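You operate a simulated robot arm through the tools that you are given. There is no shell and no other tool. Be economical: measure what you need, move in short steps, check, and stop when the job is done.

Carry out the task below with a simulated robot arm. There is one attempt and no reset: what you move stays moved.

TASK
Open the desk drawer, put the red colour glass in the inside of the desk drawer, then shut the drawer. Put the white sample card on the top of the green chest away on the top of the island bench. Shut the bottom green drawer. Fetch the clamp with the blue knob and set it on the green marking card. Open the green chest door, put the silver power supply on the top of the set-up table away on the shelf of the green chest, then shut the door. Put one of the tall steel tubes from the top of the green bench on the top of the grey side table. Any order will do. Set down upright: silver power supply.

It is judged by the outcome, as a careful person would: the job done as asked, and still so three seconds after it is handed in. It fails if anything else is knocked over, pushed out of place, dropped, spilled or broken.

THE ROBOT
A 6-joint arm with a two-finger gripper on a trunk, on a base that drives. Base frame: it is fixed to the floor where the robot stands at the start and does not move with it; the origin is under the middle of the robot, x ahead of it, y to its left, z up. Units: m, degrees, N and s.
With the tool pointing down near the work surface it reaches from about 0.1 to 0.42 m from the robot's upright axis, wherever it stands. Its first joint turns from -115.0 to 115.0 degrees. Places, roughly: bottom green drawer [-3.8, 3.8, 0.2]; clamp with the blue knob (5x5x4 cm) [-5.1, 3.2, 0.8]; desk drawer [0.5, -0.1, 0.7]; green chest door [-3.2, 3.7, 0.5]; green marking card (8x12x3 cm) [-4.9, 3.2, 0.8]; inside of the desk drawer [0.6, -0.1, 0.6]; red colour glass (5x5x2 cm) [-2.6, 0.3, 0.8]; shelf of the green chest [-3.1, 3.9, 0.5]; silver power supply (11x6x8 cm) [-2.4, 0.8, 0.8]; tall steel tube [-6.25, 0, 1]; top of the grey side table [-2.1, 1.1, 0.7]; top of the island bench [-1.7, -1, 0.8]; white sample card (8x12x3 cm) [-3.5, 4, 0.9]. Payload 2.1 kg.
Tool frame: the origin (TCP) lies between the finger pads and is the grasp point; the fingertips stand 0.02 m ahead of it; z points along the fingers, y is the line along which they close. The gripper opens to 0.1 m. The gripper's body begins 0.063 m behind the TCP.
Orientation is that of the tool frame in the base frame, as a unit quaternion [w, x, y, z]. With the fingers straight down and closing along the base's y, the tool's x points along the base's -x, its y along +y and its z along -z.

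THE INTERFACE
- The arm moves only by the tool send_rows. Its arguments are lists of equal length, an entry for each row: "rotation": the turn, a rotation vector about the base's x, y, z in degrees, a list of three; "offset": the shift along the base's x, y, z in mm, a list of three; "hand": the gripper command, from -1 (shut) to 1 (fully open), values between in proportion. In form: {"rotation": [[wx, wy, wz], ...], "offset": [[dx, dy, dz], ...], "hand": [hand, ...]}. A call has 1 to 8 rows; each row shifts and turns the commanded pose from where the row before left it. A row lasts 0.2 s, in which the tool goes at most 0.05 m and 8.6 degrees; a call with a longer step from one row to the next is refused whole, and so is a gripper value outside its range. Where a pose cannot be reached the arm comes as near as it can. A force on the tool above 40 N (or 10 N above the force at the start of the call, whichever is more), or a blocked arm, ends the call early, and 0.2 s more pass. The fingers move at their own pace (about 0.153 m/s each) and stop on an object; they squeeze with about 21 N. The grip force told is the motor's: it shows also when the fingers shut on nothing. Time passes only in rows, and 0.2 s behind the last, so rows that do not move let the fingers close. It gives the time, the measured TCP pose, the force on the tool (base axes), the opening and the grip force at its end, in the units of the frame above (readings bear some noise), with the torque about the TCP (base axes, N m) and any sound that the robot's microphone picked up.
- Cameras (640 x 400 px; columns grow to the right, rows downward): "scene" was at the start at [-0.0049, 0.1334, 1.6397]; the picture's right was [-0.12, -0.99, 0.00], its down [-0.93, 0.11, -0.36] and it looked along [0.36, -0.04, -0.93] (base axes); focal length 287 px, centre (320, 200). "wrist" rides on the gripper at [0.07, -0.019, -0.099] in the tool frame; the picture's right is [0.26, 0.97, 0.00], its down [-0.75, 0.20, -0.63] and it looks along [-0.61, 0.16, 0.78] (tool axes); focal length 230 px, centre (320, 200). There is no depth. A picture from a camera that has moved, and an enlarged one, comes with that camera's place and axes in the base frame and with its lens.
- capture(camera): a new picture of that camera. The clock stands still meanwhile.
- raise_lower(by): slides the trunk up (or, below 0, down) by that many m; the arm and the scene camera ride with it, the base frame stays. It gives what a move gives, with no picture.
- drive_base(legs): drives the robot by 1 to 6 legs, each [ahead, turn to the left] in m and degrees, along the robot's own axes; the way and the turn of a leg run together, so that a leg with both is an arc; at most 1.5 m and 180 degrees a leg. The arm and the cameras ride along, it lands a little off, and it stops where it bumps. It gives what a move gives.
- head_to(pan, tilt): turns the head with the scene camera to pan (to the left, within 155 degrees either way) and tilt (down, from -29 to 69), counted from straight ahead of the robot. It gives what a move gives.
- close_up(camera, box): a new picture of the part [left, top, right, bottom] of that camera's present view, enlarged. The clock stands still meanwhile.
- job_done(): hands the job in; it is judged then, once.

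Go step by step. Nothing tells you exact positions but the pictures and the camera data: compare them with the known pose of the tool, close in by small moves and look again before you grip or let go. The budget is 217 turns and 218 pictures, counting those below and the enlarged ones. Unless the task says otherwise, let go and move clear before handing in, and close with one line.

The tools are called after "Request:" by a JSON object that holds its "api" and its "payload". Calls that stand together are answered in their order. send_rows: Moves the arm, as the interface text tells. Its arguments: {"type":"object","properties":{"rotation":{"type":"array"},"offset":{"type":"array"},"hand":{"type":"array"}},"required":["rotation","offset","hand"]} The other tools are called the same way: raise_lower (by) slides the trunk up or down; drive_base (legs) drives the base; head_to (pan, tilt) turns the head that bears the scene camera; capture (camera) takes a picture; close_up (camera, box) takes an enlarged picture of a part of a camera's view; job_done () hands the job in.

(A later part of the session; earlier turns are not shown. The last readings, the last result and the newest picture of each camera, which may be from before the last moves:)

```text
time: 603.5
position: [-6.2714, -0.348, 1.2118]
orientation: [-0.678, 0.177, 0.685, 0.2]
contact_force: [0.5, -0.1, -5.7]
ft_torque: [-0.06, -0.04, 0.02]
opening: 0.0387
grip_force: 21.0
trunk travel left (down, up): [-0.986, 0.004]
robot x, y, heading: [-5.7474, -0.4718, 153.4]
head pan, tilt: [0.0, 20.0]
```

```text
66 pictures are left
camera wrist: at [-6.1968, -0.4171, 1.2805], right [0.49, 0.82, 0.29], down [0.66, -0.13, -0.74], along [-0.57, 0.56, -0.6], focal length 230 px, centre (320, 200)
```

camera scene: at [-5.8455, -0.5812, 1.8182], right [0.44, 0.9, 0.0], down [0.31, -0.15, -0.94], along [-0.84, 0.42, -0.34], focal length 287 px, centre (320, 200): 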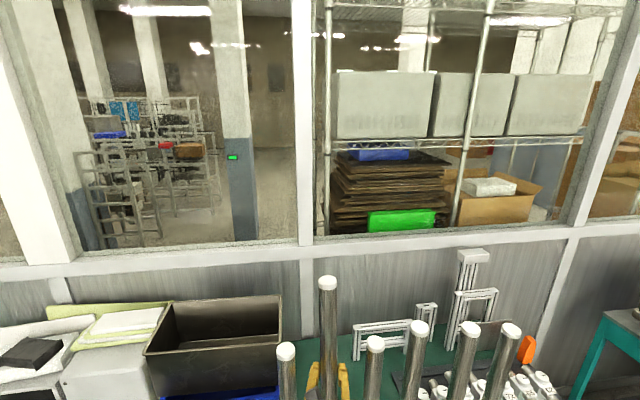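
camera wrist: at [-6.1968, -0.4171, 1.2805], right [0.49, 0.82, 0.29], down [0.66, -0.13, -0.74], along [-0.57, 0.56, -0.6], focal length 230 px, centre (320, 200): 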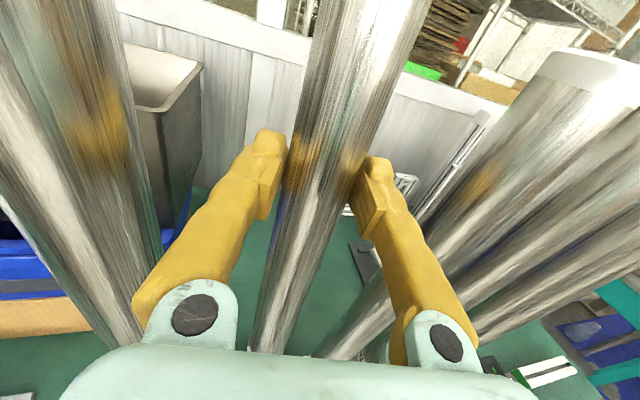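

The tube is out of its cup. I back straight out and return along the aisle with it.

Request:
{"api": "drive_base", "payload": {"legs": [[-0.4, 0]]}}

Request:
{"api": "drive_base", "payload": {"legs": [[-0.95, 0], [-0.9, 0]]}}

Request:
{"api": "head_to", "payload": {"pan": -60, "tilt": 25}}

Request:
{"api": "capture", "payload": {"camera": "scene"}}

```text
time: 606.0
position: [-5.9128, -0.5237, 1.2116]
orientation: [-0.677, 0.178, 0.685, 0.201]
contact_force: [-0.5, 0.2, -5.2]
ft_torque: [-0.01, -0.02, -0.02]
opening: 0.0388
grip_force: 21.1
trunk travel left (down, up): [-0.986, 0.004]
robot x, y, heading: [-5.3901, -0.6451, 153.9]
head pan, tilt: [0.0, 20.0]
```

```text
time: 615.2
position: [-4.292, -1.3467, 1.2116]
orientation: [-0.679, 0.172, 0.686, 0.196]
contact_force: [-0.3, -0.6, -5.6]
ft_torque: [-0.04, -0.06, -0.01]
opening: 0.0388
grip_force: 21.6
trunk travel left (down, up): [-0.986, 0.004]
robot x, y, heading: [-3.7678, -1.4596, 154.6]
head pan, tilt: [0.0, 20.0]
```

```text
time: 616.5
position: [-4.2901, -1.3478, 1.2129]
orientation: [-0.679, 0.173, 0.686, 0.196]
contact_force: [-0.3, 0.2, -5.9]
ft_torque: [-0.03, 0.0, -0.02]
opening: 0.0389
grip_force: 20.8
trunk travel left (down, up): [-0.986, 0.004]
robot x, y, heading: [-3.769, -1.4646, 154.6]
head pan, tilt: [-60.0, 25.0]
```

```text
65 pictures are left
camera scene: at [-3.7839, -1.5227, 1.8102], right [1.0, 0.08, 0.0], down [0.04, -0.42, -0.91], along [-0.07, 0.9, -0.42], focal length 287 px, centre (320, 200)
```

scene: 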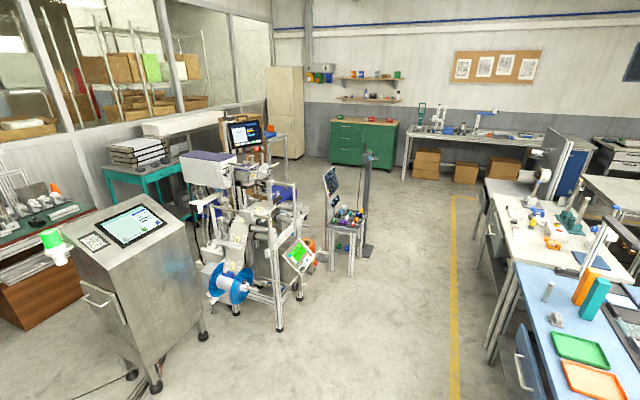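

Clear aisle. I drive up to the side table.

Request:
{"api": "drive_base", "payload": {"legs": [[0, -84.7], [1.4, 0], [1.35, 0]]}}

Request:
{"api": "head_to", "payload": {"pan": -60, "tilt": 35}}

Request:
{"api": "capture", "payload": {"camera": "scene"}}

```text
time: 633.2
position: [-2.7084, 1.5784, 1.2127]
orientation: [-0.356, 0.599, 0.376, 0.611]
contact_force: [-0.6, 0.2, -4.9]
ft_torque: [-0.06, 0.02, -0.02]
opening: 0.0386
grip_force: 20.5
trunk travel left (down, up): [-0.986, 0.004]
robot x, y, heading: [-2.7997, 1.0506, 67.0]
head pan, tilt: [-60.0, 25.0]
```

```text
time: 633.9
position: [-2.7068, 1.5792, 1.2128]
orientation: [-0.356, 0.599, 0.377, 0.611]
contact_force: [-0.6, 0.7, -4.7]
ft_torque: [-0.03, 0.06, -0.02]
opening: 0.0389
grip_force: 20.6
trunk travel left (down, up): [-0.986, 0.004]
robot x, y, heading: [-2.7989, 1.0539, 67.1]
head pan, tilt: [-60.0, 35.0]
```

```text
64 pictures are left
camera scene: at [-2.865, 1.0641, 1.7945], right [0.12, -0.99, 0.0], down [-0.57, -0.07, -0.82], along [0.81, 0.1, -0.57], focal length 287 px, centre (320, 200)
```

scene: 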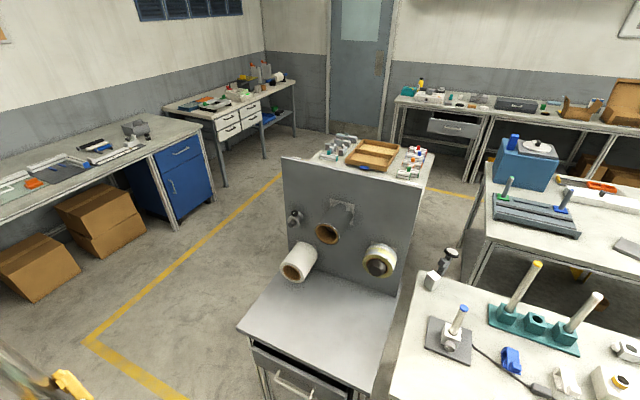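

The free part of the side table lies straight to my right. A turn in place brings the tube over it; then I check.

Request:
{"api": "drive_base", "payload": {"legs": [[0, -68.5]]}}

Request:
{"api": "head_to", "payload": {"pan": 10, "tilt": 45}}

Request:
{"api": "capture", "payload": {"camera": "scene"}}

Request:
{"api": "capture", "payload": {"camera": "wrist"}}

```text
time: 637.4
position: [-2.2746, 1.1533, 1.212]
orientation: [0.054, 0.707, -0.03, 0.705]
contact_force: [0.9, -0.8, -5.0]
ft_torque: [0.0, 0.07, 0.01]
opening: 0.0387
grip_force: 21.4
trunk travel left (down, up): [-0.986, 0.004]
robot x, y, heading: [-2.7988, 1.0492, -2.1]
head pan, tilt: [-60.0, 35.0]
```

```text
time: 638.8
position: [-2.2743, 1.1536, 1.2132]
orientation: [0.053, 0.707, -0.031, 0.705]
contact_force: [-0.3, 0.0, -5.0]
ft_torque: [0.03, 0.08, 0.0]
opening: 0.0391
grip_force: 21.4
trunk travel left (down, up): [-0.986, 0.004]
robot x, y, heading: [-2.8012, 1.0512, -2.2]
head pan, tilt: [10.0, 45.0]
```

```text
63 pictures are left
camera scene: at [-2.773, 1.2057, 1.7795], right [0.14, -0.99, 0.0], down [-0.7, -0.1, -0.71], along [0.7, 0.1, -0.71], focal length 287 px, centre (320, 200)
```

scene: 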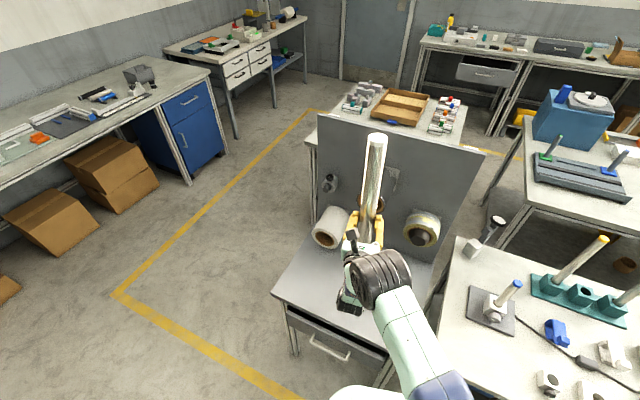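

```text
62 pictures are left
camera wrist: at [-2.3703, 1.1857, 1.2804], right [-0.11, -0.95, 0.29], down [-0.65, -0.15, -0.74], along [0.75, -0.27, -0.6], focal length 230 px, centre (320, 200)
```

wrist: 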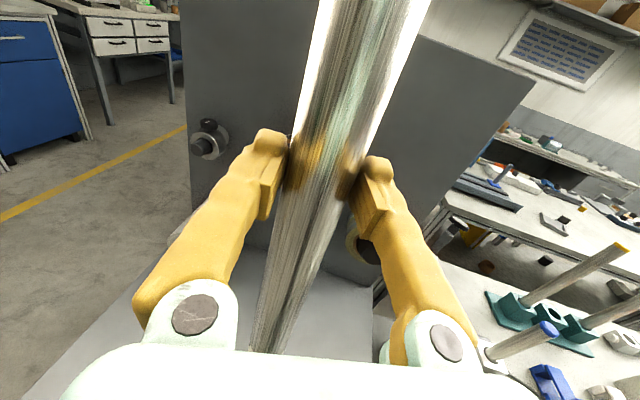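

The tube is over the free spot, clear of the rolls. I lower it toward the table.

Request:
{"api": "raise_lower", "payload": {"by": -0.16}}

Request:
{"api": "close_up", "payload": {"camera": "scene", "box": [230, 110, 470, 260]}}

```text
time: 640.6
position: [-2.2779, 1.1536, 1.0552]
orientation: [0.054, 0.705, -0.031, 0.707]
contact_force: [0.2, 0.6, 13.8]
ft_torque: [-0.05, -0.38, -0.02]
opening: 0.0389
grip_force: 21.4
trunk travel left (down, up): [-0.826, 0.164]
robot x, y, heading: [-2.7985, 1.055, -2.1]
head pan, tilt: [10.0, 45.0]
```

```text
2.67 times, centred on (350, 185) of scene
camera zoom: at [-2.777, 1.2052, 1.6198], right [0.14, -0.99, 0.0], down [-0.7, -0.1, -0.71], along [0.7, 0.1, -0.71], focal length 766 px, centre (240, 240)
```

zoom: 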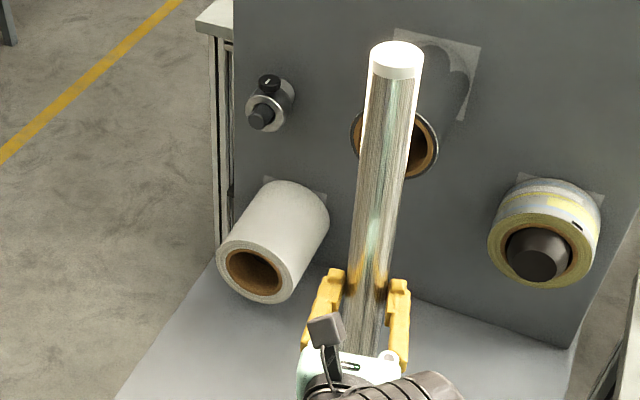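

The tube has reached the table (load reversed). I ease off slightly, then open and look before backing away.

Request:
{"api": "raise_lower", "payload": {"by": 0.003}}

Request:
{"api": "send_rows", "payload": {"rotation": [[0, 0, 0], [0, 0, 0], [0, 0, 0], [0, 0, 0]], "offset": [[0, 0, 0], [0, 0, 0], [0, 0, 0], [0, 0, 0]], "hand": [-0.15, -0.1, 0.1, 0.1]}}

Request:
{"api": "capture", "payload": {"camera": "wrist"}}

```text
time: 641.1
position: [-2.2777, 1.1529, 1.0542]
orientation: [0.054, 0.708, -0.03, 0.704]
contact_force: [-1.7, 0.5, 0.4]
ft_torque: [-0.02, 0.39, -0.03]
opening: 0.0386
grip_force: 21.1
trunk travel left (down, up): [-0.829, 0.161]
robot x, y, heading: [-2.8029, 1.0537, -1.9]
head pan, tilt: [10.0, 45.0]
```

```text
time: 642.1
position: [-2.2758, 1.1532, 1.0574]
orientation: [0.053, 0.706, -0.03, 0.705]
contact_force: [0.4, 0.8, 0.0]
ft_torque: [-0.02, -0.02, -0.01]
opening: 0.055
grip_force: 0.6
trunk travel left (down, up): [-0.829, 0.161]
robot x, y, heading: [-2.7981, 1.0519, -2.1]
head pan, tilt: [10.0, 45.0]
```

```text
60 pictures are left
camera wrist: at [-2.3717, 1.1854, 1.124], right [-0.11, -0.95, 0.29], down [-0.65, -0.15, -0.74], along [0.75, -0.27, -0.6], focal length 230 px, centre (320, 200)
```

wrist: 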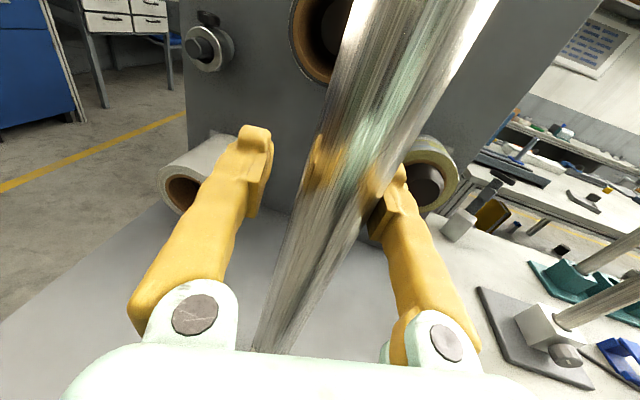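

The tube shifted against the right finger on release; I check from the scene camera whether it now stands plumb.

Request:
{"api": "close_up", "payload": {"camera": "scene", "box": [230, 110, 470, 260]}}

```text
2.67 times, centred on (350, 185) of scene
camera zoom: at [-2.7749, 1.2054, 1.6226], right [0.14, -0.99, 0.0], down [-0.7, -0.1, -0.71], along [0.7, 0.1, -0.71], focal length 766 px, centre (240, 240)
```

zoom: 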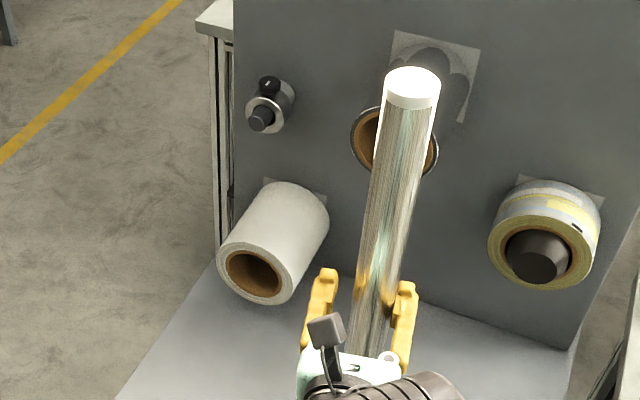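

It now stands plumb on its own. I open wider to free it and back away slowly.

Request:
{"api": "send_rows", "payload": {"rotation": [[0, 0, 0], [0, 0, 0], [0, 0, 0]], "offset": [[0, 0, 0], [0, 0, 0], [0, 0, 0]], "hand": [0.4, 0.7, 0.9]}}

Request:
{"api": "capture", "payload": {"camera": "wrist"}}

```text
time: 642.9
position: [-2.2771, 1.1531, 1.0557]
orientation: [0.055, 0.706, -0.032, 0.705]
contact_force: [0.4, -0.3, -0.4]
ft_torque: [-0.03, -0.01, -0.04]
opening: 0.0951
grip_force: 0.1
trunk travel left (down, up): [-0.829, 0.161]
robot x, y, heading: [-2.7971, 1.0523, -2.4]
head pan, tilt: [10.0, 45.0]
```

```text
58 pictures are left
camera wrist: at [-2.3715, 1.1856, 1.1239], right [-0.11, -0.95, 0.29], down [-0.65, -0.15, -0.74], along [0.75, -0.27, -0.6], focal length 230 px, centre (320, 200)
```

wrist: 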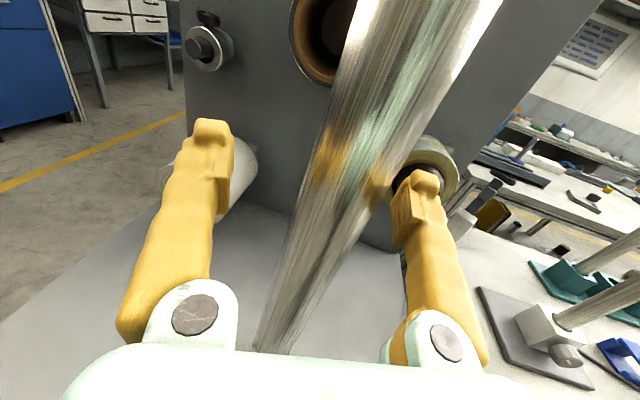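

Request:
{"api": "drive_base", "payload": {"legs": [[-0.1, 0]]}}

Request:
{"api": "capture", "payload": {"camera": "scene"}}

```text
time: 644.1
position: [-2.3637, 1.1568, 1.05]
orientation: [0.053, 0.71, -0.03, 0.701]
contact_force: [0.2, -0.7, 0.2]
ft_torque: [0.01, 0.06, 0.0]
opening: 0.0948
grip_force: 0.1
trunk travel left (down, up): [-0.829, 0.161]
robot x, y, heading: [-2.9029, 1.0597, -1.9]
head pan, tilt: [10.0, 45.0]
```

```text
57 pictures are left
camera scene: at [-2.8571, 1.2087, 1.6228], right [0.14, -0.99, 0.0], down [-0.71, -0.1, -0.7], along [0.69, 0.1, -0.72], focal length 287 px, centre (320, 200)
```

scene: 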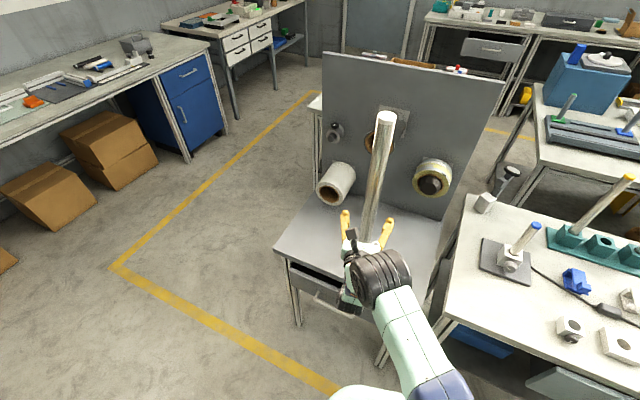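

The tube stands alone on the side table. Now the red glass: I back off, turn and move down the aisle to face it.

Request:
{"api": "drive_base", "payload": {"legs": [[-0.06, 0], [0, -105.6], [0.6, 0], [0, 88]]}}

Request:
{"api": "head_to", "payload": {"pan": 0, "tilt": 45}}

Request:
{"api": "capture", "payload": {"camera": "scene"}}

```text
time: 656.2
position: [-2.6108, 0.4344, 1.057]
orientation: [0.156, 0.694, -0.133, 0.69]
contact_force: [-0.1, -0.7, 0.4]
ft_torque: [0.02, -0.04, -0.01]
opening: 0.0951
grip_force: 0.2
trunk travel left (down, up): [-0.829, 0.161]
robot x, y, heading: [-3.139, 0.4871, -19.1]
head pan, tilt: [10.0, 45.0]
```

```text
time: 657.0
position: [-2.6114, 0.4341, 1.0563]
orientation: [0.156, 0.694, -0.133, 0.69]
contact_force: [-0.6, 0.2, 0.8]
ft_torque: [0.03, 0.01, -0.02]
opening: 0.0948
grip_force: 0.1
trunk travel left (down, up): [-0.829, 0.161]
robot x, y, heading: [-3.1411, 0.4877, -18.8]
head pan, tilt: [0.0, 45.0]
```

```text
56 pictures are left
camera scene: at [-3.0764, 0.6151, 1.6226], right [-0.32, -0.95, 0.0], down [-0.67, 0.23, -0.71], along [0.67, -0.23, -0.71], focal length 287 px, centre (320, 200)
```

scene: 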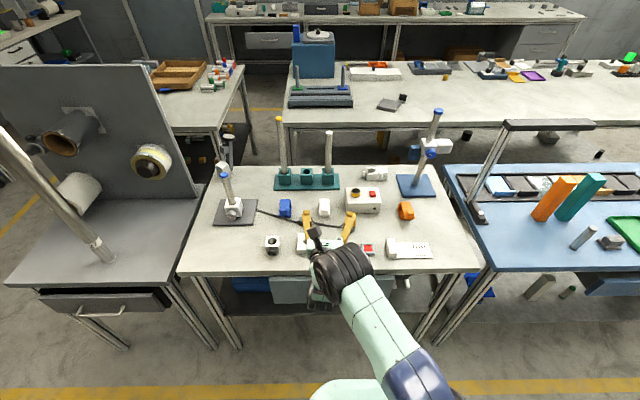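

I pitch the tool down 60° here before stepping in.

Request:
{"api": "send_rows", "payload": {"rotation": [[3.4, 7.79, 0], [3.4, 7.79, 0], [3.4, 7.79, 0], [3.4, 7.79, 0], [3.4, 7.79, 0], [3.4, 7.79, 0], [3.4, 7.79, 0]], "offset": [[0, 0, 0], [0, 0, 0], [0, 0, 0], [0, 0, 0], [0, 0, 0], [0, 0, 0], [0, 0, 0]], "hand": [0.6, 0.6, 0.6, 0.6, 0.6, 0.6, 0.6]}}

Request:
{"api": "capture", "payload": {"camera": "wrist"}}

```text
time: 658.6
position: [-2.6095, 0.4343, 1.0561]
orientation: [0.058, 0.947, -0.181, 0.257]
contact_force: [-0.8, -0.1, 0.7]
ft_torque: [0.01, -0.01, 0.0]
opening: 0.0801
grip_force: 0.2
trunk travel left (down, up): [-0.829, 0.161]
robot x, y, heading: [-3.1423, 0.4884, -18.8]
head pan, tilt: [0.0, 45.0]
```

```text
55 pictures are left
camera wrist: at [-2.5924, 0.4496, 1.1753], right [-0.16, -0.98, 0.15], down [-0.97, 0.18, 0.17], along [-0.19, -0.12, -0.98], focal length 230 px, centre (320, 200)
```

wrist: 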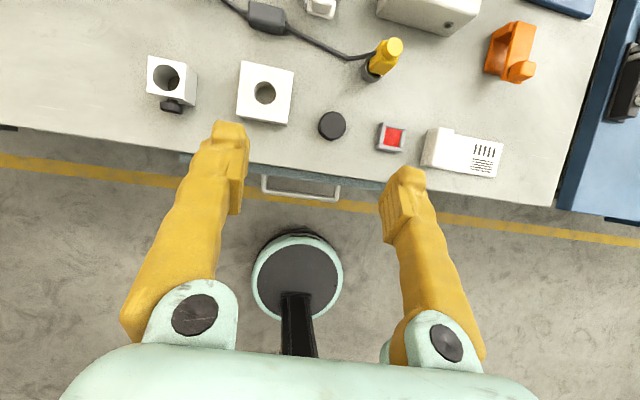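

The glass is at (-2.584, 0.275), aligned with the table; a white box stands 2.4 cm to its right, so I'll use a narrow opening. I reposition and square up.

Request:
{"api": "drive_base", "payload": {"legs": [[0, -13.8], [0.063, 0]]}}

Request:
{"api": "send_rows", "payload": {"rotation": [[0, 0, 6], [0, 0, 6], [0, 0, 6], [0, 0, 0]], "offset": [[0, 0, 0], [0, 0, 0], [0, 0, 0], [0, 0, 0]], "hand": [0.26, 0.26, 0.26, 0.26]}}

Request:
{"api": "raise_lower", "payload": {"by": -0.13}}

Request:
{"api": "capture", "payload": {"camera": "wrist"}}

```text
time: 660.4
position: [-2.593, 0.2872, 1.0618]
orientation: [0.09, 0.919, -0.289, 0.254]
contact_force: [1.0, -0.1, -0.7]
ft_torque: [0.06, 0.09, 0.01]
opening: 0.08
grip_force: 0.0
trunk travel left (down, up): [-0.829, 0.161]
robot x, y, heading: [-3.0869, 0.4574, -32.0]
head pan, tilt: [0.0, 45.0]
```

```text
time: 661.4
position: [-2.6008, 0.3122, 1.0436]
orientation: [0.059, 0.951, -0.145, 0.266]
contact_force: [0.1, -1.1, -0.8]
ft_torque: [0.01, 0.01, 0.01]
opening: 0.063
grip_force: 0.0
out of reach, approached as far as the arm can: row 2, 3
trunk travel left (down, up): [-0.829, 0.161]
robot x, y, heading: [-3.0922, 0.4496, -32.4]
head pan, tilt: [0.0, 45.0]
```

```text
time: 662.9
position: [-2.6015, 0.3135, 0.9143]
orientation: [0.059, 0.951, -0.144, 0.266]
contact_force: [0.2, 1.1, -0.8]
ft_torque: [-0.02, 0.01, 0.01]
opening: 0.0631
grip_force: 0.1
trunk travel left (down, up): [-0.699, 0.291]
robot x, y, heading: [-3.0872, 0.4555, -32.3]
head pan, tilt: [0.0, 45.0]
```

```text
54 pictures are left
camera wrist: at [-2.5869, 0.3328, 1.0332], right [-0.09, -0.98, 0.17], down [-0.98, 0.11, 0.15], along [-0.17, -0.16, -0.97], focal length 230 px, centre (320, 200)
```

wrist: 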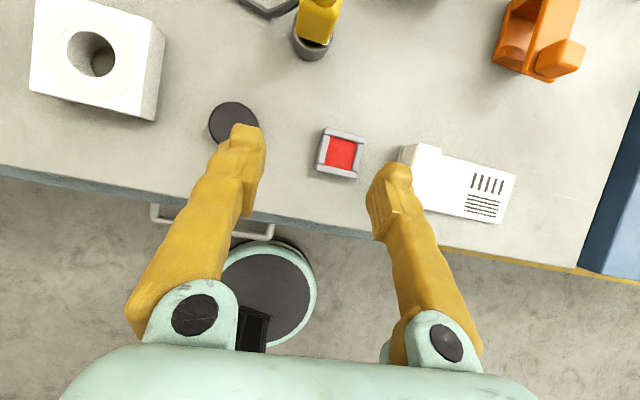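

Request:
{"api": "drive_base", "payload": {"legs": [[0, -2.7], [0.032, 0]]}}

Request:
{"api": "raise_lower", "payload": {"by": -0.05}}

Request:
{"api": "capture", "payload": {"camera": "wrist"}}

```text
time: 664.2
position: [-2.5841, 0.2733, 0.9167]
orientation: [0.067, 0.947, -0.167, 0.267]
contact_force: [-0.1, -0.3, 0.8]
ft_torque: [-0.06, -0.01, -0.03]
opening: 0.063
grip_force: 0.1
trunk travel left (down, up): [-0.699, 0.291]
robot x, y, heading: [-3.0586, 0.4358, -35.0]
head pan, tilt: [0.0, 45.0]
```

```text
time: 665.1
position: [-2.582, 0.2719, 0.865]
orientation: [0.067, 0.947, -0.167, 0.265]
contact_force: [-0.1, -0.8, 0.0]
ft_torque: [0.0, 0.0, -0.06]
opening: 0.0629
grip_force: 0.1
trunk travel left (down, up): [-0.649, 0.341]
robot x, y, heading: [-3.0617, 0.4379, -34.8]
head pan, tilt: [0.0, 45.0]
```

```text
53 pictures are left
camera wrist: at [-2.5659, 0.2911, 0.9835], right [-0.13, -0.98, 0.17], down [-0.98, 0.16, 0.15], along [-0.17, -0.15, -0.97], focal length 230 px, centre (320, 200)
```

wrist: 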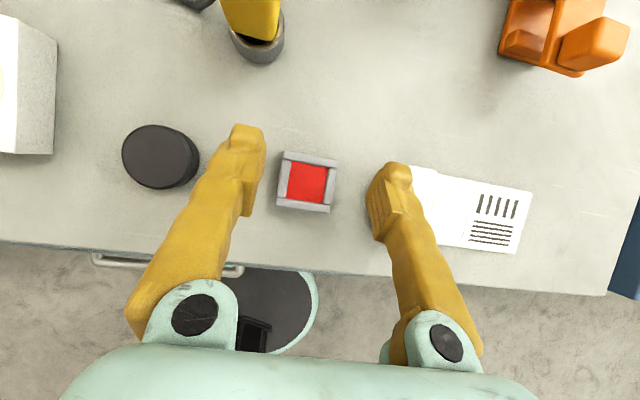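

Centred. I lower to the table and grip.

Request:
{"api": "raise_lower", "payload": {"by": -0.036}}

Request:
{"api": "raise_lower", "payload": {"by": -0.006}}

Request:
{"api": "capture", "payload": {"camera": "wrist"}}

```text
time: 665.9
position: [-2.5815, 0.2714, 0.8276]
orientation: [0.066, 0.948, -0.166, 0.265]
contact_force: [-1.1, -0.3, -0.3]
ft_torque: [0.01, 0.0, 0.0]
opening: 0.063
grip_force: 0.1
trunk travel left (down, up): [-0.613, 0.377]
robot x, y, heading: [-3.0619, 0.4369, -35.0]
head pan, tilt: [0.0, 45.0]
```

```text
time: 666.5
position: [-2.5819, 0.2703, 0.8241]
orientation: [0.066, 0.947, -0.166, 0.267]
contact_force: [0.1, -0.4, 6.2]
ft_torque: [0.14, -0.07, 0.01]
opening: 0.063
grip_force: 0.1
trunk travel left (down, up): [-0.607, 0.383]
robot x, y, heading: [-3.0594, 0.4376, -34.9]
head pan, tilt: [0.0, 45.0]
```

```text
52 pictures are left
camera wrist: at [-2.5659, 0.291, 0.9422], right [-0.13, -0.98, 0.17], down [-0.98, 0.16, 0.15], along [-0.17, -0.15, -0.97], focal length 230 px, centre (320, 200)
```

wrist: 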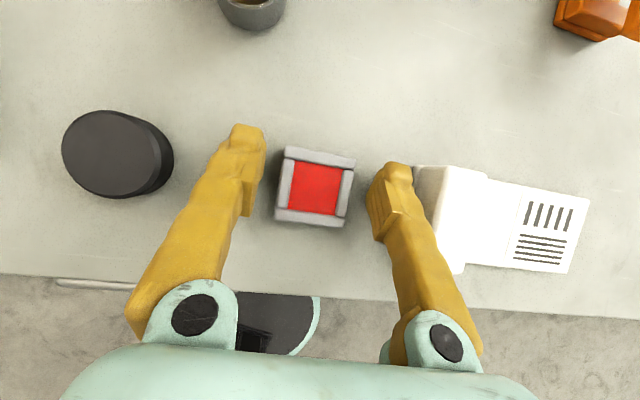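

Request:
{"api": "send_rows", "payload": {"rotation": [[0, 0, 0], [0, 0, 0], [0, 0, 0], [0, 0, 0]], "offset": [[0, 0, 0], [0, 0, 0], [0, 0, 0], [0, 0, 0]], "hand": [0.05, -1, -1, -1]}}

Request:
{"api": "raise_lower", "payload": {"by": 0.03}}

Request:
{"api": "raise_lower", "payload": {"by": 0.15}}

Request:
{"api": "capture", "payload": {"camera": "wrist"}}

```text
time: 667.5
position: [-2.5824, 0.2721, 0.8226]
orientation: [0.067, 0.947, -0.167, 0.266]
contact_force: [-1.3, 1.2, 4.9]
ft_torque: [0.1, -0.06, 0.05]
opening: 0.0407
grip_force: 21.0
trunk travel left (down, up): [-0.607, 0.383]
robot x, y, heading: [-3.0606, 0.4366, -35.0]
head pan, tilt: [0.0, 45.0]
```

```text
time: 668.2
position: [-2.5812, 0.2718, 0.8519]
orientation: [0.066, 0.948, -0.166, 0.264]
contact_force: [0.8, 0.4, -0.3]
ft_torque: [0.0, 0.01, 0.02]
opening: 0.0404
grip_force: 20.9
trunk travel left (down, up): [-0.637, 0.353]
robot x, y, heading: [-3.0614, 0.4408, -34.9]
head pan, tilt: [0.0, 45.0]
```

```text
time: 670.0
position: [-2.5815, 0.2722, 1.0021]
orientation: [0.066, 0.948, -0.166, 0.265]
contact_force: [-0.5, -0.1, -1.4]
ft_torque: [-0.02, -0.02, 0.0]
opening: 0.0405
grip_force: 21.4
trunk travel left (down, up): [-0.787, 0.203]
robot x, y, heading: [-3.0647, 0.4346, -34.7]
head pan, tilt: [0.0, 45.0]
```

```text
51 pictures are left
camera wrist: at [-2.5654, 0.2909, 1.1212], right [-0.13, -0.98, 0.17], down [-0.98, 0.16, 0.15], along [-0.17, -0.15, -0.97], focal length 230 px, centre (320, 200)
```

wrist: 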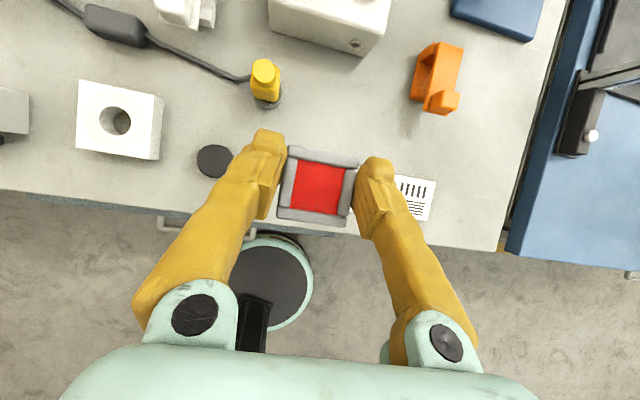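

The red glass is held. I drive round to the desk drawer.

Request:
{"api": "drive_base", "payload": {"legs": [[-0.05, 0], [0, 107], [1.0, 0], [0.95, 0], [0, -90]]}}

Request:
{"api": "drive_base", "payload": {"legs": [[1.35, 0], [1.3, 0], [0, -90]]}}

Request:
{"api": "head_to", "payload": {"pan": 20, "tilt": 35}}

Request:
{"api": "capture", "payload": {"camera": "scene"}}

```text
time: 688.7
position: [-2.0534, 2.3321, 1.0016]
orientation: [0.025, 0.962, -0.02, 0.271]
contact_force: [-0.2, 0.4, -1.1]
ft_torque: [0.0, -0.01, -0.02]
opening: 0.0403
grip_force: 20.7
trunk travel left (down, up): [-0.787, 0.203]
robot x, y, heading: [-2.5615, 2.3454, -17.8]
head pan, tilt: [0.0, 45.0]
```

```text
time: 705.3
position: [-0.0815, 1.0288, 1.0031]
orientation: [-0.212, -0.658, 0.702, -0.172]
contact_force: [0.4, -0.3, -0.7]
ft_torque: [0.02, 0.01, 0.02]
opening: 0.0406
grip_force: 20.5
trunk travel left (down, up): [-0.787, 0.203]
robot x, y, heading: [-0.0625, 1.5344, -108.6]
head pan, tilt: [0.0, 45.0]
```

```text
time: 706.1
position: [-0.0828, 1.0293, 1.0028]
orientation: [-0.211, -0.658, 0.702, -0.173]
contact_force: [-0.3, 0.2, 0.2]
ft_torque: [0.02, -0.03, -0.01]
opening: 0.0405
grip_force: 20.9
trunk travel left (down, up): [-0.787, 0.203]
robot x, y, heading: [-0.0551, 1.5333, -108.7]
head pan, tilt: [20.0, 35.0]
```

```text
50 pictures are left
camera scene: at [0.0953, 1.4599, 1.5954], right [-1.0, -0.02, 0.0], down [-0.01, 0.57, -0.82], along [0.02, -0.82, -0.57], focal length 287 px, centre (320, 200)
```

scene: 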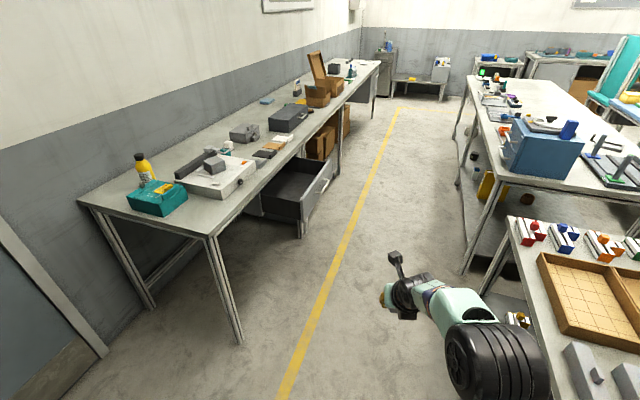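

Request:
{"api": "drive_base", "payload": {"legs": [[0, 4.5], [1.0, 0], [0.49, 0], [0, 86.5]]}}

Request:
{"api": "head_to", "payload": {"pan": 0, "tilt": 50}}

Request:
{"api": "capture", "payload": {"camera": "scene"}}

Request:
{"api": "capture", "payload": {"camera": "wrist"}}

```text
time: 718.0
position: [0.0803, 0.0584, 1.0018]
orientation: [0.029, 0.961, -0.036, 0.271]
contact_force: [-0.3, 1.2, 0.3]
ft_torque: [0.04, -0.01, 0.02]
opening: 0.0407
grip_force: 21.4
trunk travel left (down, up): [-0.787, 0.203]
robot x, y, heading: [-0.4263, 0.0904, -19.4]
head pan, tilt: [20.0, 35.0]
```

```text
time: 718.8
position: [0.0807, 0.0567, 1.003]
orientation: [0.03, 0.961, -0.036, 0.271]
contact_force: [-0.6, -0.1, 0.1]
ft_torque: [0.02, 0.01, -0.04]
opening: 0.0408
grip_force: 21.3
trunk travel left (down, up): [-0.787, 0.203]
robot x, y, heading: [-0.4301, 0.0866, -19.3]
head pan, tilt: [0.0, 50.0]
```

```text
49 pictures are left
camera scene: at [-0.3649, 0.2144, 1.5737], right [-0.33, -0.94, 0.0], down [-0.72, 0.25, -0.64], along [0.61, -0.21, -0.77], focal length 287 px, centre (320, 200)
```

scene: 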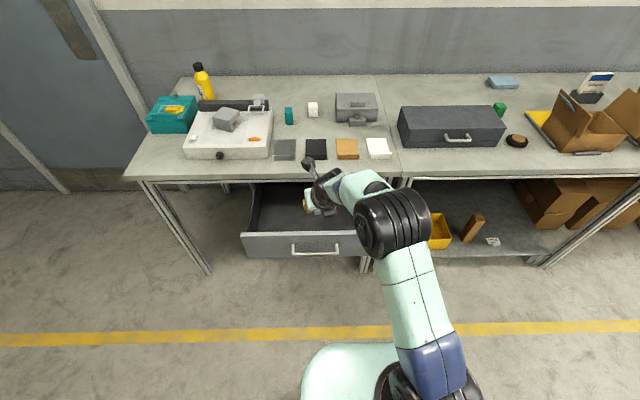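

```text
48 pictures are left
camera wrist: at [0.0902, 0.0797, 1.1212], right [0.14, -0.98, 0.17], down [-0.98, -0.11, 0.15], along [-0.13, -0.19, -0.97], focal length 230 px, centre (320, 200)
```

wrist: 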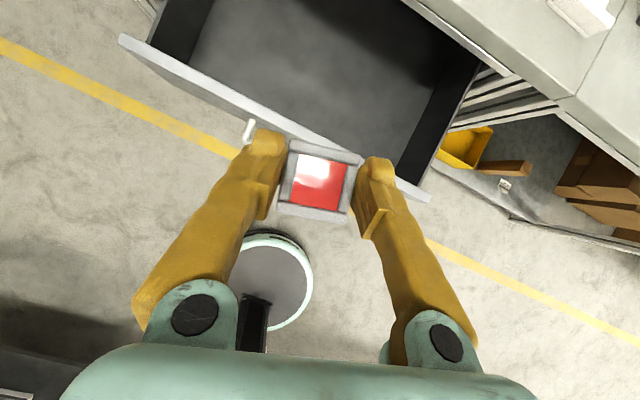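

The glass is at the drawer's front edge. I move forward over the open drawer (target x' 0.24, y' 0.13) and lower.

Request:
{"api": "send_rows", "payload": {"rotation": [[0, 0, 0], [0, 0, 0], [0, 0, 0]], "offset": [[6, 20, 0], [9, 28, 0], [0, 0, 0]], "hand": [-1, -1, -1]}}

Request:
{"api": "drive_base", "payload": {"legs": [[0.178, 0]]}}

Request:
{"api": "raise_lower", "payload": {"by": -0.2}}

Request:
{"api": "capture", "payload": {"camera": "wrist"}}

Request:
{"api": "capture", "payload": {"camera": "scene"}}

```text
time: 719.6
position: [0.095, 0.1042, 0.9994]
orientation: [0.031, 0.961, -0.038, 0.271]
contact_force: [0.2, -0.4, 0.4]
ft_torque: [0.01, -0.02, 0.0]
opening: 0.0405
grip_force: 20.7
trunk travel left (down, up): [-0.787, 0.203]
robot x, y, heading: [-0.4278, 0.0842, -19.3]
head pan, tilt: [0.0, 50.0]
```

```text
time: 721.1
position: [0.2614, 0.0454, 0.9989]
orientation: [0.03, 0.961, -0.038, 0.272]
contact_force: [-0.7, 0.0, 0.5]
ft_torque: [0.01, -0.02, 0.03]
opening: 0.0408
grip_force: 21.2
trunk travel left (down, up): [-0.787, 0.203]
robot x, y, heading: [-0.2616, 0.0279, -19.1]
head pan, tilt: [0.0, 50.0]
```

```text
time: 723.3
position: [0.2633, 0.0449, 0.8001]
orientation: [0.03, 0.961, -0.037, 0.271]
contact_force: [-0.3, 0.1, -0.3]
ft_torque: [0.03, -0.02, 0.01]
opening: 0.0405
grip_force: 21.2
trunk travel left (down, up): [-0.587, 0.403]
robot x, y, heading: [-0.2579, 0.0294, -19.3]
head pan, tilt: [0.0, 50.0]
```

```text
47 pictures are left
camera wrist: at [0.2731, 0.0668, 0.9186], right [0.13, -0.98, 0.17], down [-0.98, -0.11, 0.15], along [-0.13, -0.19, -0.97], focal length 230 px, centre (320, 200)
```

wrist: 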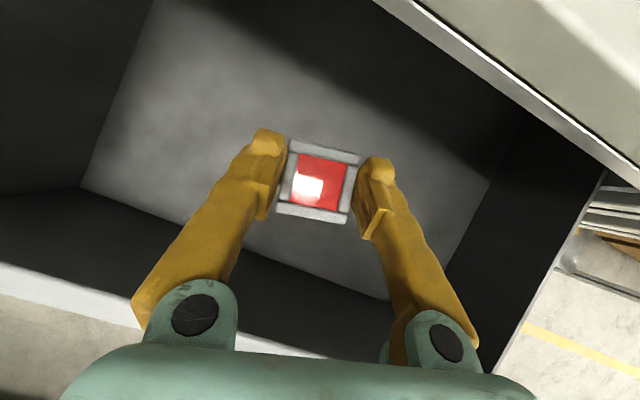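

```text
46 pictures are left
camera scene: at [-0.1969, 0.155, 1.3737], right [-0.33, -0.94, 0.0], down [-0.72, 0.25, -0.64], along [0.61, -0.21, -0.77], focal length 287 px, centre (320, 200)
```

scene: 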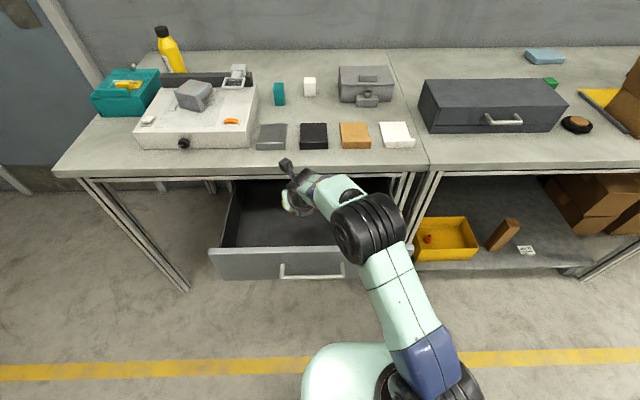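

Over the drawer's interior with good clearance. I lower further in steps.

Request:
{"api": "raise_lower", "payload": {"by": -0.08}}

Request:
{"api": "raise_lower", "payload": {"by": -0.025}}

Request:
{"api": "raise_lower", "payload": {"by": -0.012}}

Request:
{"api": "capture", "payload": {"camera": "wrist"}}

```text
time: 724.5
position: [0.2635, 0.0438, 0.7211]
orientation: [0.029, 0.961, -0.037, 0.272]
contact_force: [0.1, -0.3, 0.1]
ft_torque: [-0.02, -0.01, 0.03]
opening: 0.0407
grip_force: 21.0
trunk travel left (down, up): [-0.507, 0.483]
robot x, y, heading: [-0.259, 0.0288, -19.5]
head pan, tilt: [0.0, 50.0]
```

```text
time: 725.2
position: [0.2628, 0.0447, 0.6948]
orientation: [0.031, 0.961, -0.038, 0.271]
contact_force: [-0.6, -0.3, -0.6]
ft_torque: [-0.01, 0.01, 0.0]
opening: 0.0406
grip_force: 20.4
trunk travel left (down, up): [-0.482, 0.508]
robot x, y, heading: [-0.2575, 0.0281, -19.2]
head pan, tilt: [0.0, 50.0]
```

```text
time: 725.8
position: [0.2624, 0.0447, 0.6818]
orientation: [0.029, 0.961, -0.038, 0.271]
contact_force: [-0.3, -0.8, 0.0]
ft_torque: [-0.05, 0.01, -0.02]
opening: 0.0409
grip_force: 20.9
trunk travel left (down, up): [-0.47, 0.52]
robot x, y, heading: [-0.2598, 0.0274, -19.2]
head pan, tilt: [0.0, 50.0]
```

```text
45 pictures are left
camera wrist: at [0.2731, 0.0667, 0.8016], right [0.13, -0.98, 0.17], down [-0.98, -0.11, 0.15], along [-0.13, -0.19, -0.97], focal length 230 px, centre (320, 200)
```

wrist: 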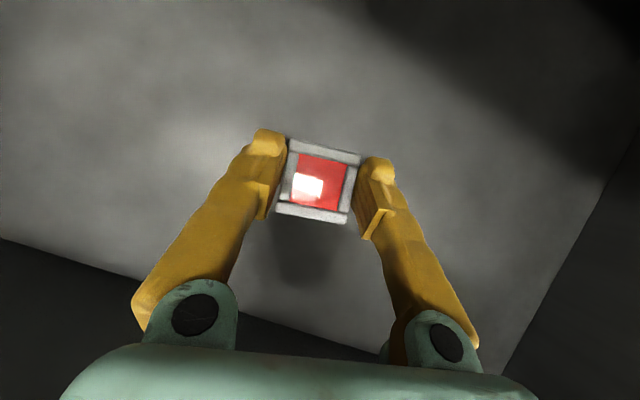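

Request:
{"api": "raise_lower", "payload": {"by": -0.012}}

Request:
{"api": "raise_lower", "payload": {"by": -0.012}}

Request:
{"api": "raise_lower", "payload": {"by": -0.012}}

```text
time: 726.4
position: [0.263, 0.0447, 0.6712]
orientation: [0.03, 0.961, -0.037, 0.271]
contact_force: [-0.4, -0.1, 0.4]
ft_torque: [0.0, 0.02, 0.0]
opening: 0.0407
grip_force: 21.6
trunk travel left (down, up): [-0.458, 0.532]
robot x, y, heading: [-0.2578, 0.0304, -19.5]
head pan, tilt: [0.0, 50.0]
```

```text
time: 727.0
position: [0.263, 0.0442, 0.6606]
orientation: [0.03, 0.961, -0.037, 0.274]
contact_force: [1.4, 1.0, 12.4]
ft_torque: [0.27, 0.02, -0.04]
opening: 0.0407
grip_force: 20.5
trunk travel left (down, up): [-0.446, 0.544]
robot x, y, heading: [-0.2554, 0.0277, -19.4]
head pan, tilt: [0.0, 50.0]
```

```text
time: 727.4
position: [0.2667, 0.0436, 0.6603]
orientation: [0.028, 0.958, -0.039, 0.284]
contact_force: [0.3, -4.0, 20.0]
ft_torque: [0.21, 0.15, 0.03]
opening: 0.041
grip_force: 21.4
trunk travel left (down, up): [-0.439, 0.551]
robot x, y, heading: [-0.2589, 0.0312, -19.6]
head pan, tilt: [0.0, 50.0]
stopped: the force on the tool passed its limit at 47 N (the readings are from after the stop); the commanded pose is now the measured one
```

Contact with the drawer floor. I ease up slightly, release the glass and rise.

Request:
{"api": "raise_lower", "payload": {"by": 0.006}}

Request:
{"api": "send_rows", "payload": {"rotation": [[0, 0, 0], [0, 0, 0], [0, 0, 0]], "offset": [[0, 0, 0], [0, 0, 0], [0, 0, 0]], "hand": [0.1, 0.4, 0.4]}}

Request:
{"api": "raise_lower", "payload": {"by": 0.32}}

Request:
{"api": "capture", "payload": {"camera": "wrist"}}

```text
time: 728.0
position: [0.2659, 0.0462, 0.6626]
orientation: [0.029, 0.959, -0.038, 0.278]
contact_force: [0.7, -0.6, -0.9]
ft_torque: [0.01, 0.03, -0.03]
opening: 0.0403
grip_force: 21.4
trunk travel left (down, up): [-0.445, 0.545]
robot x, y, heading: [-0.2538, 0.0286, -19.2]
head pan, tilt: [0.0, 50.0]
```

```text
time: 728.8
position: [0.2669, 0.0454, 0.6634]
orientation: [0.028, 0.959, -0.038, 0.279]
contact_force: [0.4, -0.5, -0.4]
ft_torque: [0.0, 0.02, 0.0]
opening: 0.0698
grip_force: 0.0
trunk travel left (down, up): [-0.445, 0.545]
robot x, y, heading: [-0.262, 0.0297, -19.6]
head pan, tilt: [0.0, 50.0]
```

```text
time: 731.9
position: [0.2673, 0.0446, 0.9836]
orientation: [0.028, 0.959, -0.039, 0.279]
contact_force: [0.3, -0.4, 0.2]
ft_torque: [0.03, -0.02, 0.02]
opening: 0.07
grip_force: 0.0
trunk travel left (down, up): [-0.765, 0.225]
robot x, y, heading: [-0.2591, 0.027, -19.4]
head pan, tilt: [0.0, 50.0]
```

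```text
44 pictures are left
camera wrist: at [0.2747, 0.067, 1.1016], right [0.13, -0.98, 0.17], down [-0.99, -0.11, 0.13], along [-0.11, -0.19, -0.98], focal length 230 px, centre (320, 200)
```

wrist: 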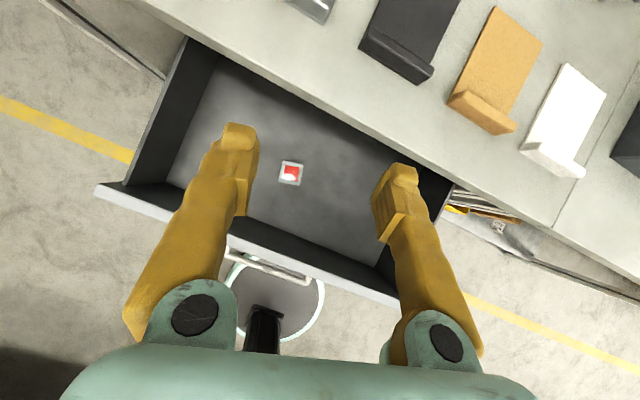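

The glass lies in the drawer. I back off, level the tool and close the fingers to push the drawer front shut below its handle.

Request:
{"api": "drive_base", "payload": {"legs": [[-0.24, 0]]}}

Request:
{"api": "send_rows", "payload": {"rotation": [[-1.16, -8.12, 0], [-1.16, -8.12, 0], [-1.16, -8.12, 0], [-1.16, -8.12, 0], [-1.16, -8.12, 0], [-1.16, -8.12, 0], [-1.16, -8.12, 0]], "offset": [[0, 0, 0], [0, 0, 0], [0, 0, 0], [0, 0, 0], [0, 0, 0], [0, 0, 0], [0, 0, 0]], "hand": [-1, -1, -1, -1, -1, -1, -1]}}

Request:
{"api": "capture", "payload": {"camera": "scene"}}

```text
time: 733.7
position: [0.0394, 0.1268, 0.9825]
orientation: [0.027, 0.959, -0.036, 0.279]
contact_force: [-0.4, 0.2, -0.8]
ft_torque: [-0.01, 0.02, -0.02]
opening: 0.0699
grip_force: 0.0
trunk travel left (down, up): [-0.765, 0.225]
robot x, y, heading: [-0.4842, 0.1098, -19.3]
head pan, tilt: [0.0, 50.0]
```

```text
time: 735.3
position: [0.0451, 0.1253, 0.9844]
orientation: [0.082, 0.725, -0.034, 0.683]
contact_force: [0.3, 0.3, -0.6]
ft_torque: [-0.02, 0.03, 0.0]
opening: 0.0
grip_force: 21.6
out of reach, approached as far as the arm can: row 2, 7
trunk travel left (down, up): [-0.765, 0.225]
robot x, y, heading: [-0.4846, 0.112, -19.2]
head pan, tilt: [0.0, 50.0]
```

```text
43 pictures are left
camera scene: at [-0.4234, 0.2355, 1.5514], right [-0.33, -0.94, 0.0], down [-0.72, 0.25, -0.64], along [0.61, -0.21, -0.77], focal length 287 px, centre (320, 200)
```

scene: 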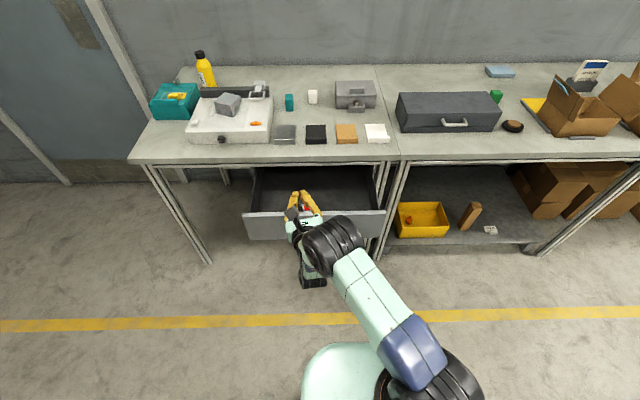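

Level and clear of the handle. I lower to below the handle and drive forward.

Request:
{"api": "raise_lower", "payload": {"by": -0.325}}

Request:
{"api": "capture", "payload": {"camera": "wrist"}}

Request:
{"api": "close_up", "payload": {"camera": "scene", "box": [200, 100, 440, 250]}}

```text
time: 738.5
position: [0.0445, 0.125, 0.6602]
orientation: [0.082, 0.725, -0.034, 0.683]
contact_force: [0.9, -0.5, -0.8]
ft_torque: [-0.03, 0.0, 0.02]
opening: 0.0001
grip_force: 21.2
trunk travel left (down, up): [-0.44, 0.55]
robot x, y, heading: [-0.486, 0.1068, -19.4]
head pan, tilt: [0.0, 50.0]
```

```text
42 pictures are left
camera wrist: at [-0.0436, 0.1634, 0.732], right [-0.14, -0.93, 0.33], down [-0.7, -0.14, -0.7], along [0.7, -0.33, -0.64], focal length 230 px, centre (320, 200)
```

wrist: 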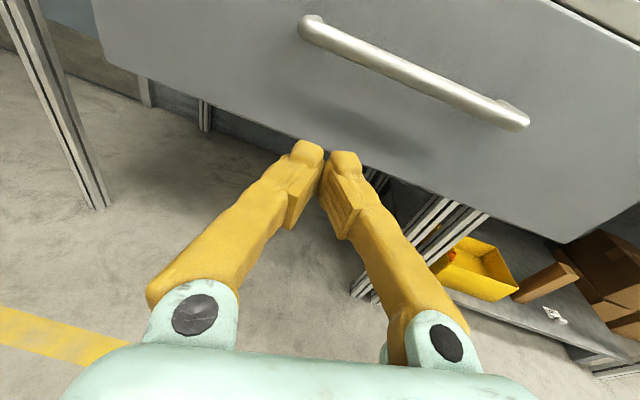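

```text
2.67 times, centred on (320, 175) of scene
camera zoom: at [-0.4243, 0.235, 1.2265], right [-0.33, -0.94, 0.0], down [-0.72, 0.25, -0.64], along [0.61, -0.21, -0.77], focal length 766 px, centre (320, 267)
```

zoom: 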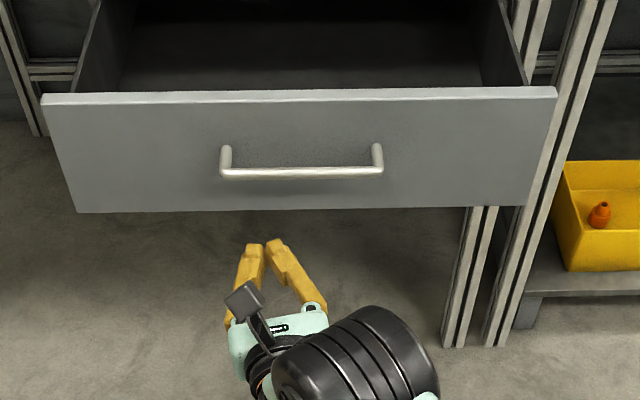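

The fingertips would meet only the panel's lowest edge, so I raise 1.8 cm and then push.

Request:
{"api": "raise_lower", "payload": {"by": 0.018}}

Request:
{"api": "drive_base", "payload": {"legs": [[0.18, 0]]}}

Request:
{"api": "capture", "payload": {"camera": "wrist"}}

Request:
{"api": "capture", "payload": {"camera": "scene"}}

```text
time: 739.2
position: [0.045, 0.125, 0.6771]
orientation: [0.082, 0.725, -0.034, 0.683]
contact_force: [0.1, -0.2, 0.0]
ft_torque: [0.01, 0.03, -0.01]
opening: 0.0
grip_force: 20.6
trunk travel left (down, up): [-0.458, 0.532]
robot x, y, heading: [-0.488, 0.1111, -19.3]
head pan, tilt: [0.0, 50.0]
```

```text
time: 740.7
position: [0.2217, 0.0618, 0.6771]
orientation: [0.083, 0.726, -0.034, 0.682]
contact_force: [0.3, 0.2, -0.1]
ft_torque: [-0.02, -0.01, 0.02]
opening: 0.0001
grip_force: 21.3
trunk travel left (down, up): [-0.458, 0.532]
robot x, y, heading: [-0.309, 0.0459, -19.4]
head pan, tilt: [0.0, 50.0]
```

```text
40 pictures are left
camera wrist: at [0.1326, 0.1013, 0.7497], right [-0.14, -0.93, 0.33], down [-0.7, -0.14, -0.7], along [0.7, -0.33, -0.64], focal length 230 px, centre (320, 200)
```

wrist: 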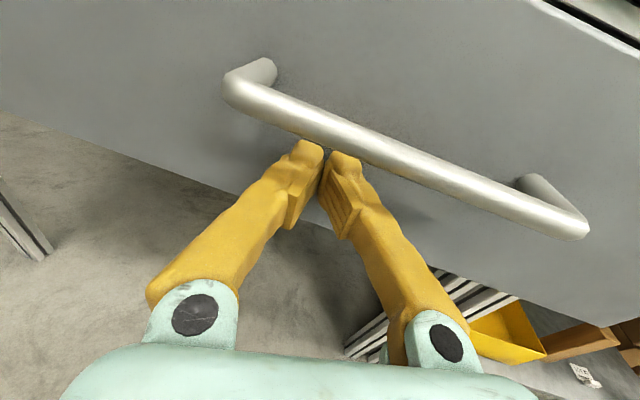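

```text
39 pictures are left
camera scene: at [-0.2477, 0.1731, 1.2445], right [-0.33, -0.94, 0.0], down [-0.72, 0.25, -0.64], along [0.61, -0.21, -0.77], focal length 287 px, centre (320, 200)
```

scene: 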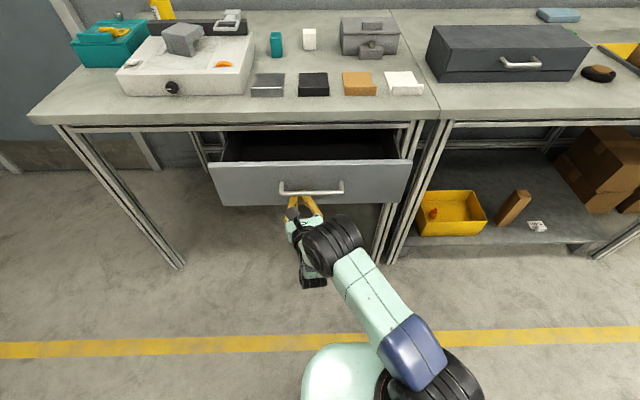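

The drawer is going in smoothly. I continue.

Request:
{"api": "drive_base", "payload": {"legs": [[0.11, 0]]}}

Request:
{"api": "capture", "payload": {"camera": "scene"}}

```text
time: 741.9
position: [0.3273, 0.0259, 0.6772]
orientation: [0.084, 0.726, -0.036, 0.682]
contact_force: [-0.4, 1.1, -0.6]
ft_torque: [-0.02, 0.0, 0.0]
opening: 0.0
grip_force: 20.9
trunk travel left (down, up): [-0.458, 0.532]
robot x, y, heading: [-0.2042, 0.011, -19.4]
head pan, tilt: [0.0, 50.0]
```

```text
38 pictures are left
camera scene: at [-0.1424, 0.1361, 1.2445], right [-0.33, -0.94, 0.0], down [-0.72, 0.25, -0.64], along [0.61, -0.21, -0.77], focal length 287 px, centre (320, 200)
```

scene: 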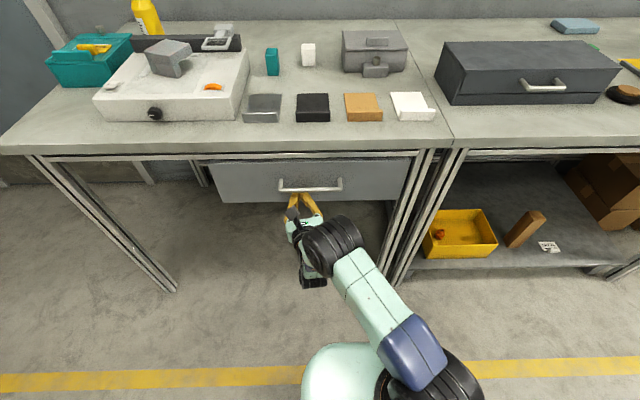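

Request:
{"api": "drive_base", "payload": {"legs": [[0.018, 0]]}}

Request:
{"api": "drive_base", "payload": {"legs": [[0.01, 0]]}}

Request:
{"api": "close_up", "payload": {"camera": "scene", "box": [180, 100, 440, 262]}}

```text
time: 742.7
position: [0.3412, 0.0196, 0.6783]
orientation: [0.083, 0.726, -0.034, 0.682]
contact_force: [-9.5, 2.6, -4.2]
ft_torque: [0.01, -0.03, -0.07]
opening: 0.0001
grip_force: 21.0
trunk travel left (down, up): [-0.458, 0.532]
robot x, y, heading: [-0.1907, 0.0096, -19.3]
head pan, tilt: [0.0, 50.0]
```

```text
time: 743.5
position: [0.342, 0.0194, 0.6777]
orientation: [0.081, 0.727, -0.032, 0.682]
contact_force: [-21.7, 1.3, 7.3]
ft_torque: [-0.07, -0.26, -0.17]
opening: 0.0
grip_force: 21.0
trunk travel left (down, up): [-0.458, 0.532]
robot x, y, heading: [-0.1863, 0.0017, -19.2]
head pan, tilt: [0.0, 50.0]
stopped in leg 1: the force on the tool passed its limit at 52 N (the readings are from after the stop); the commanded pose is now the measured one
```

```text
2.46 times, centred on (310, 181) of scene
camera zoom: at [-0.1289, 0.1294, 1.2448], right [-0.33, -0.94, 0.0], down [-0.72, 0.25, -0.65], along [0.61, -0.21, -0.76], focal length 707 px, centre (345, 247)
```

zoom: 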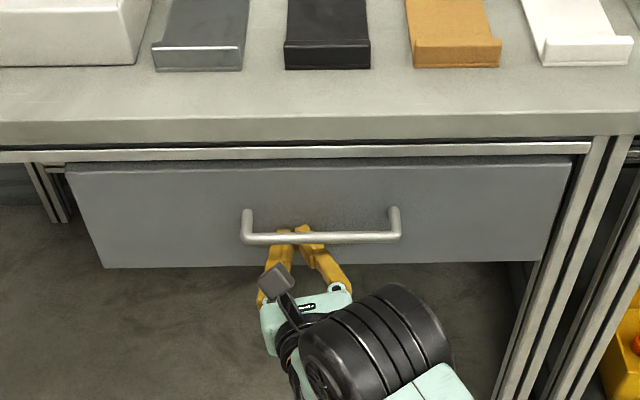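

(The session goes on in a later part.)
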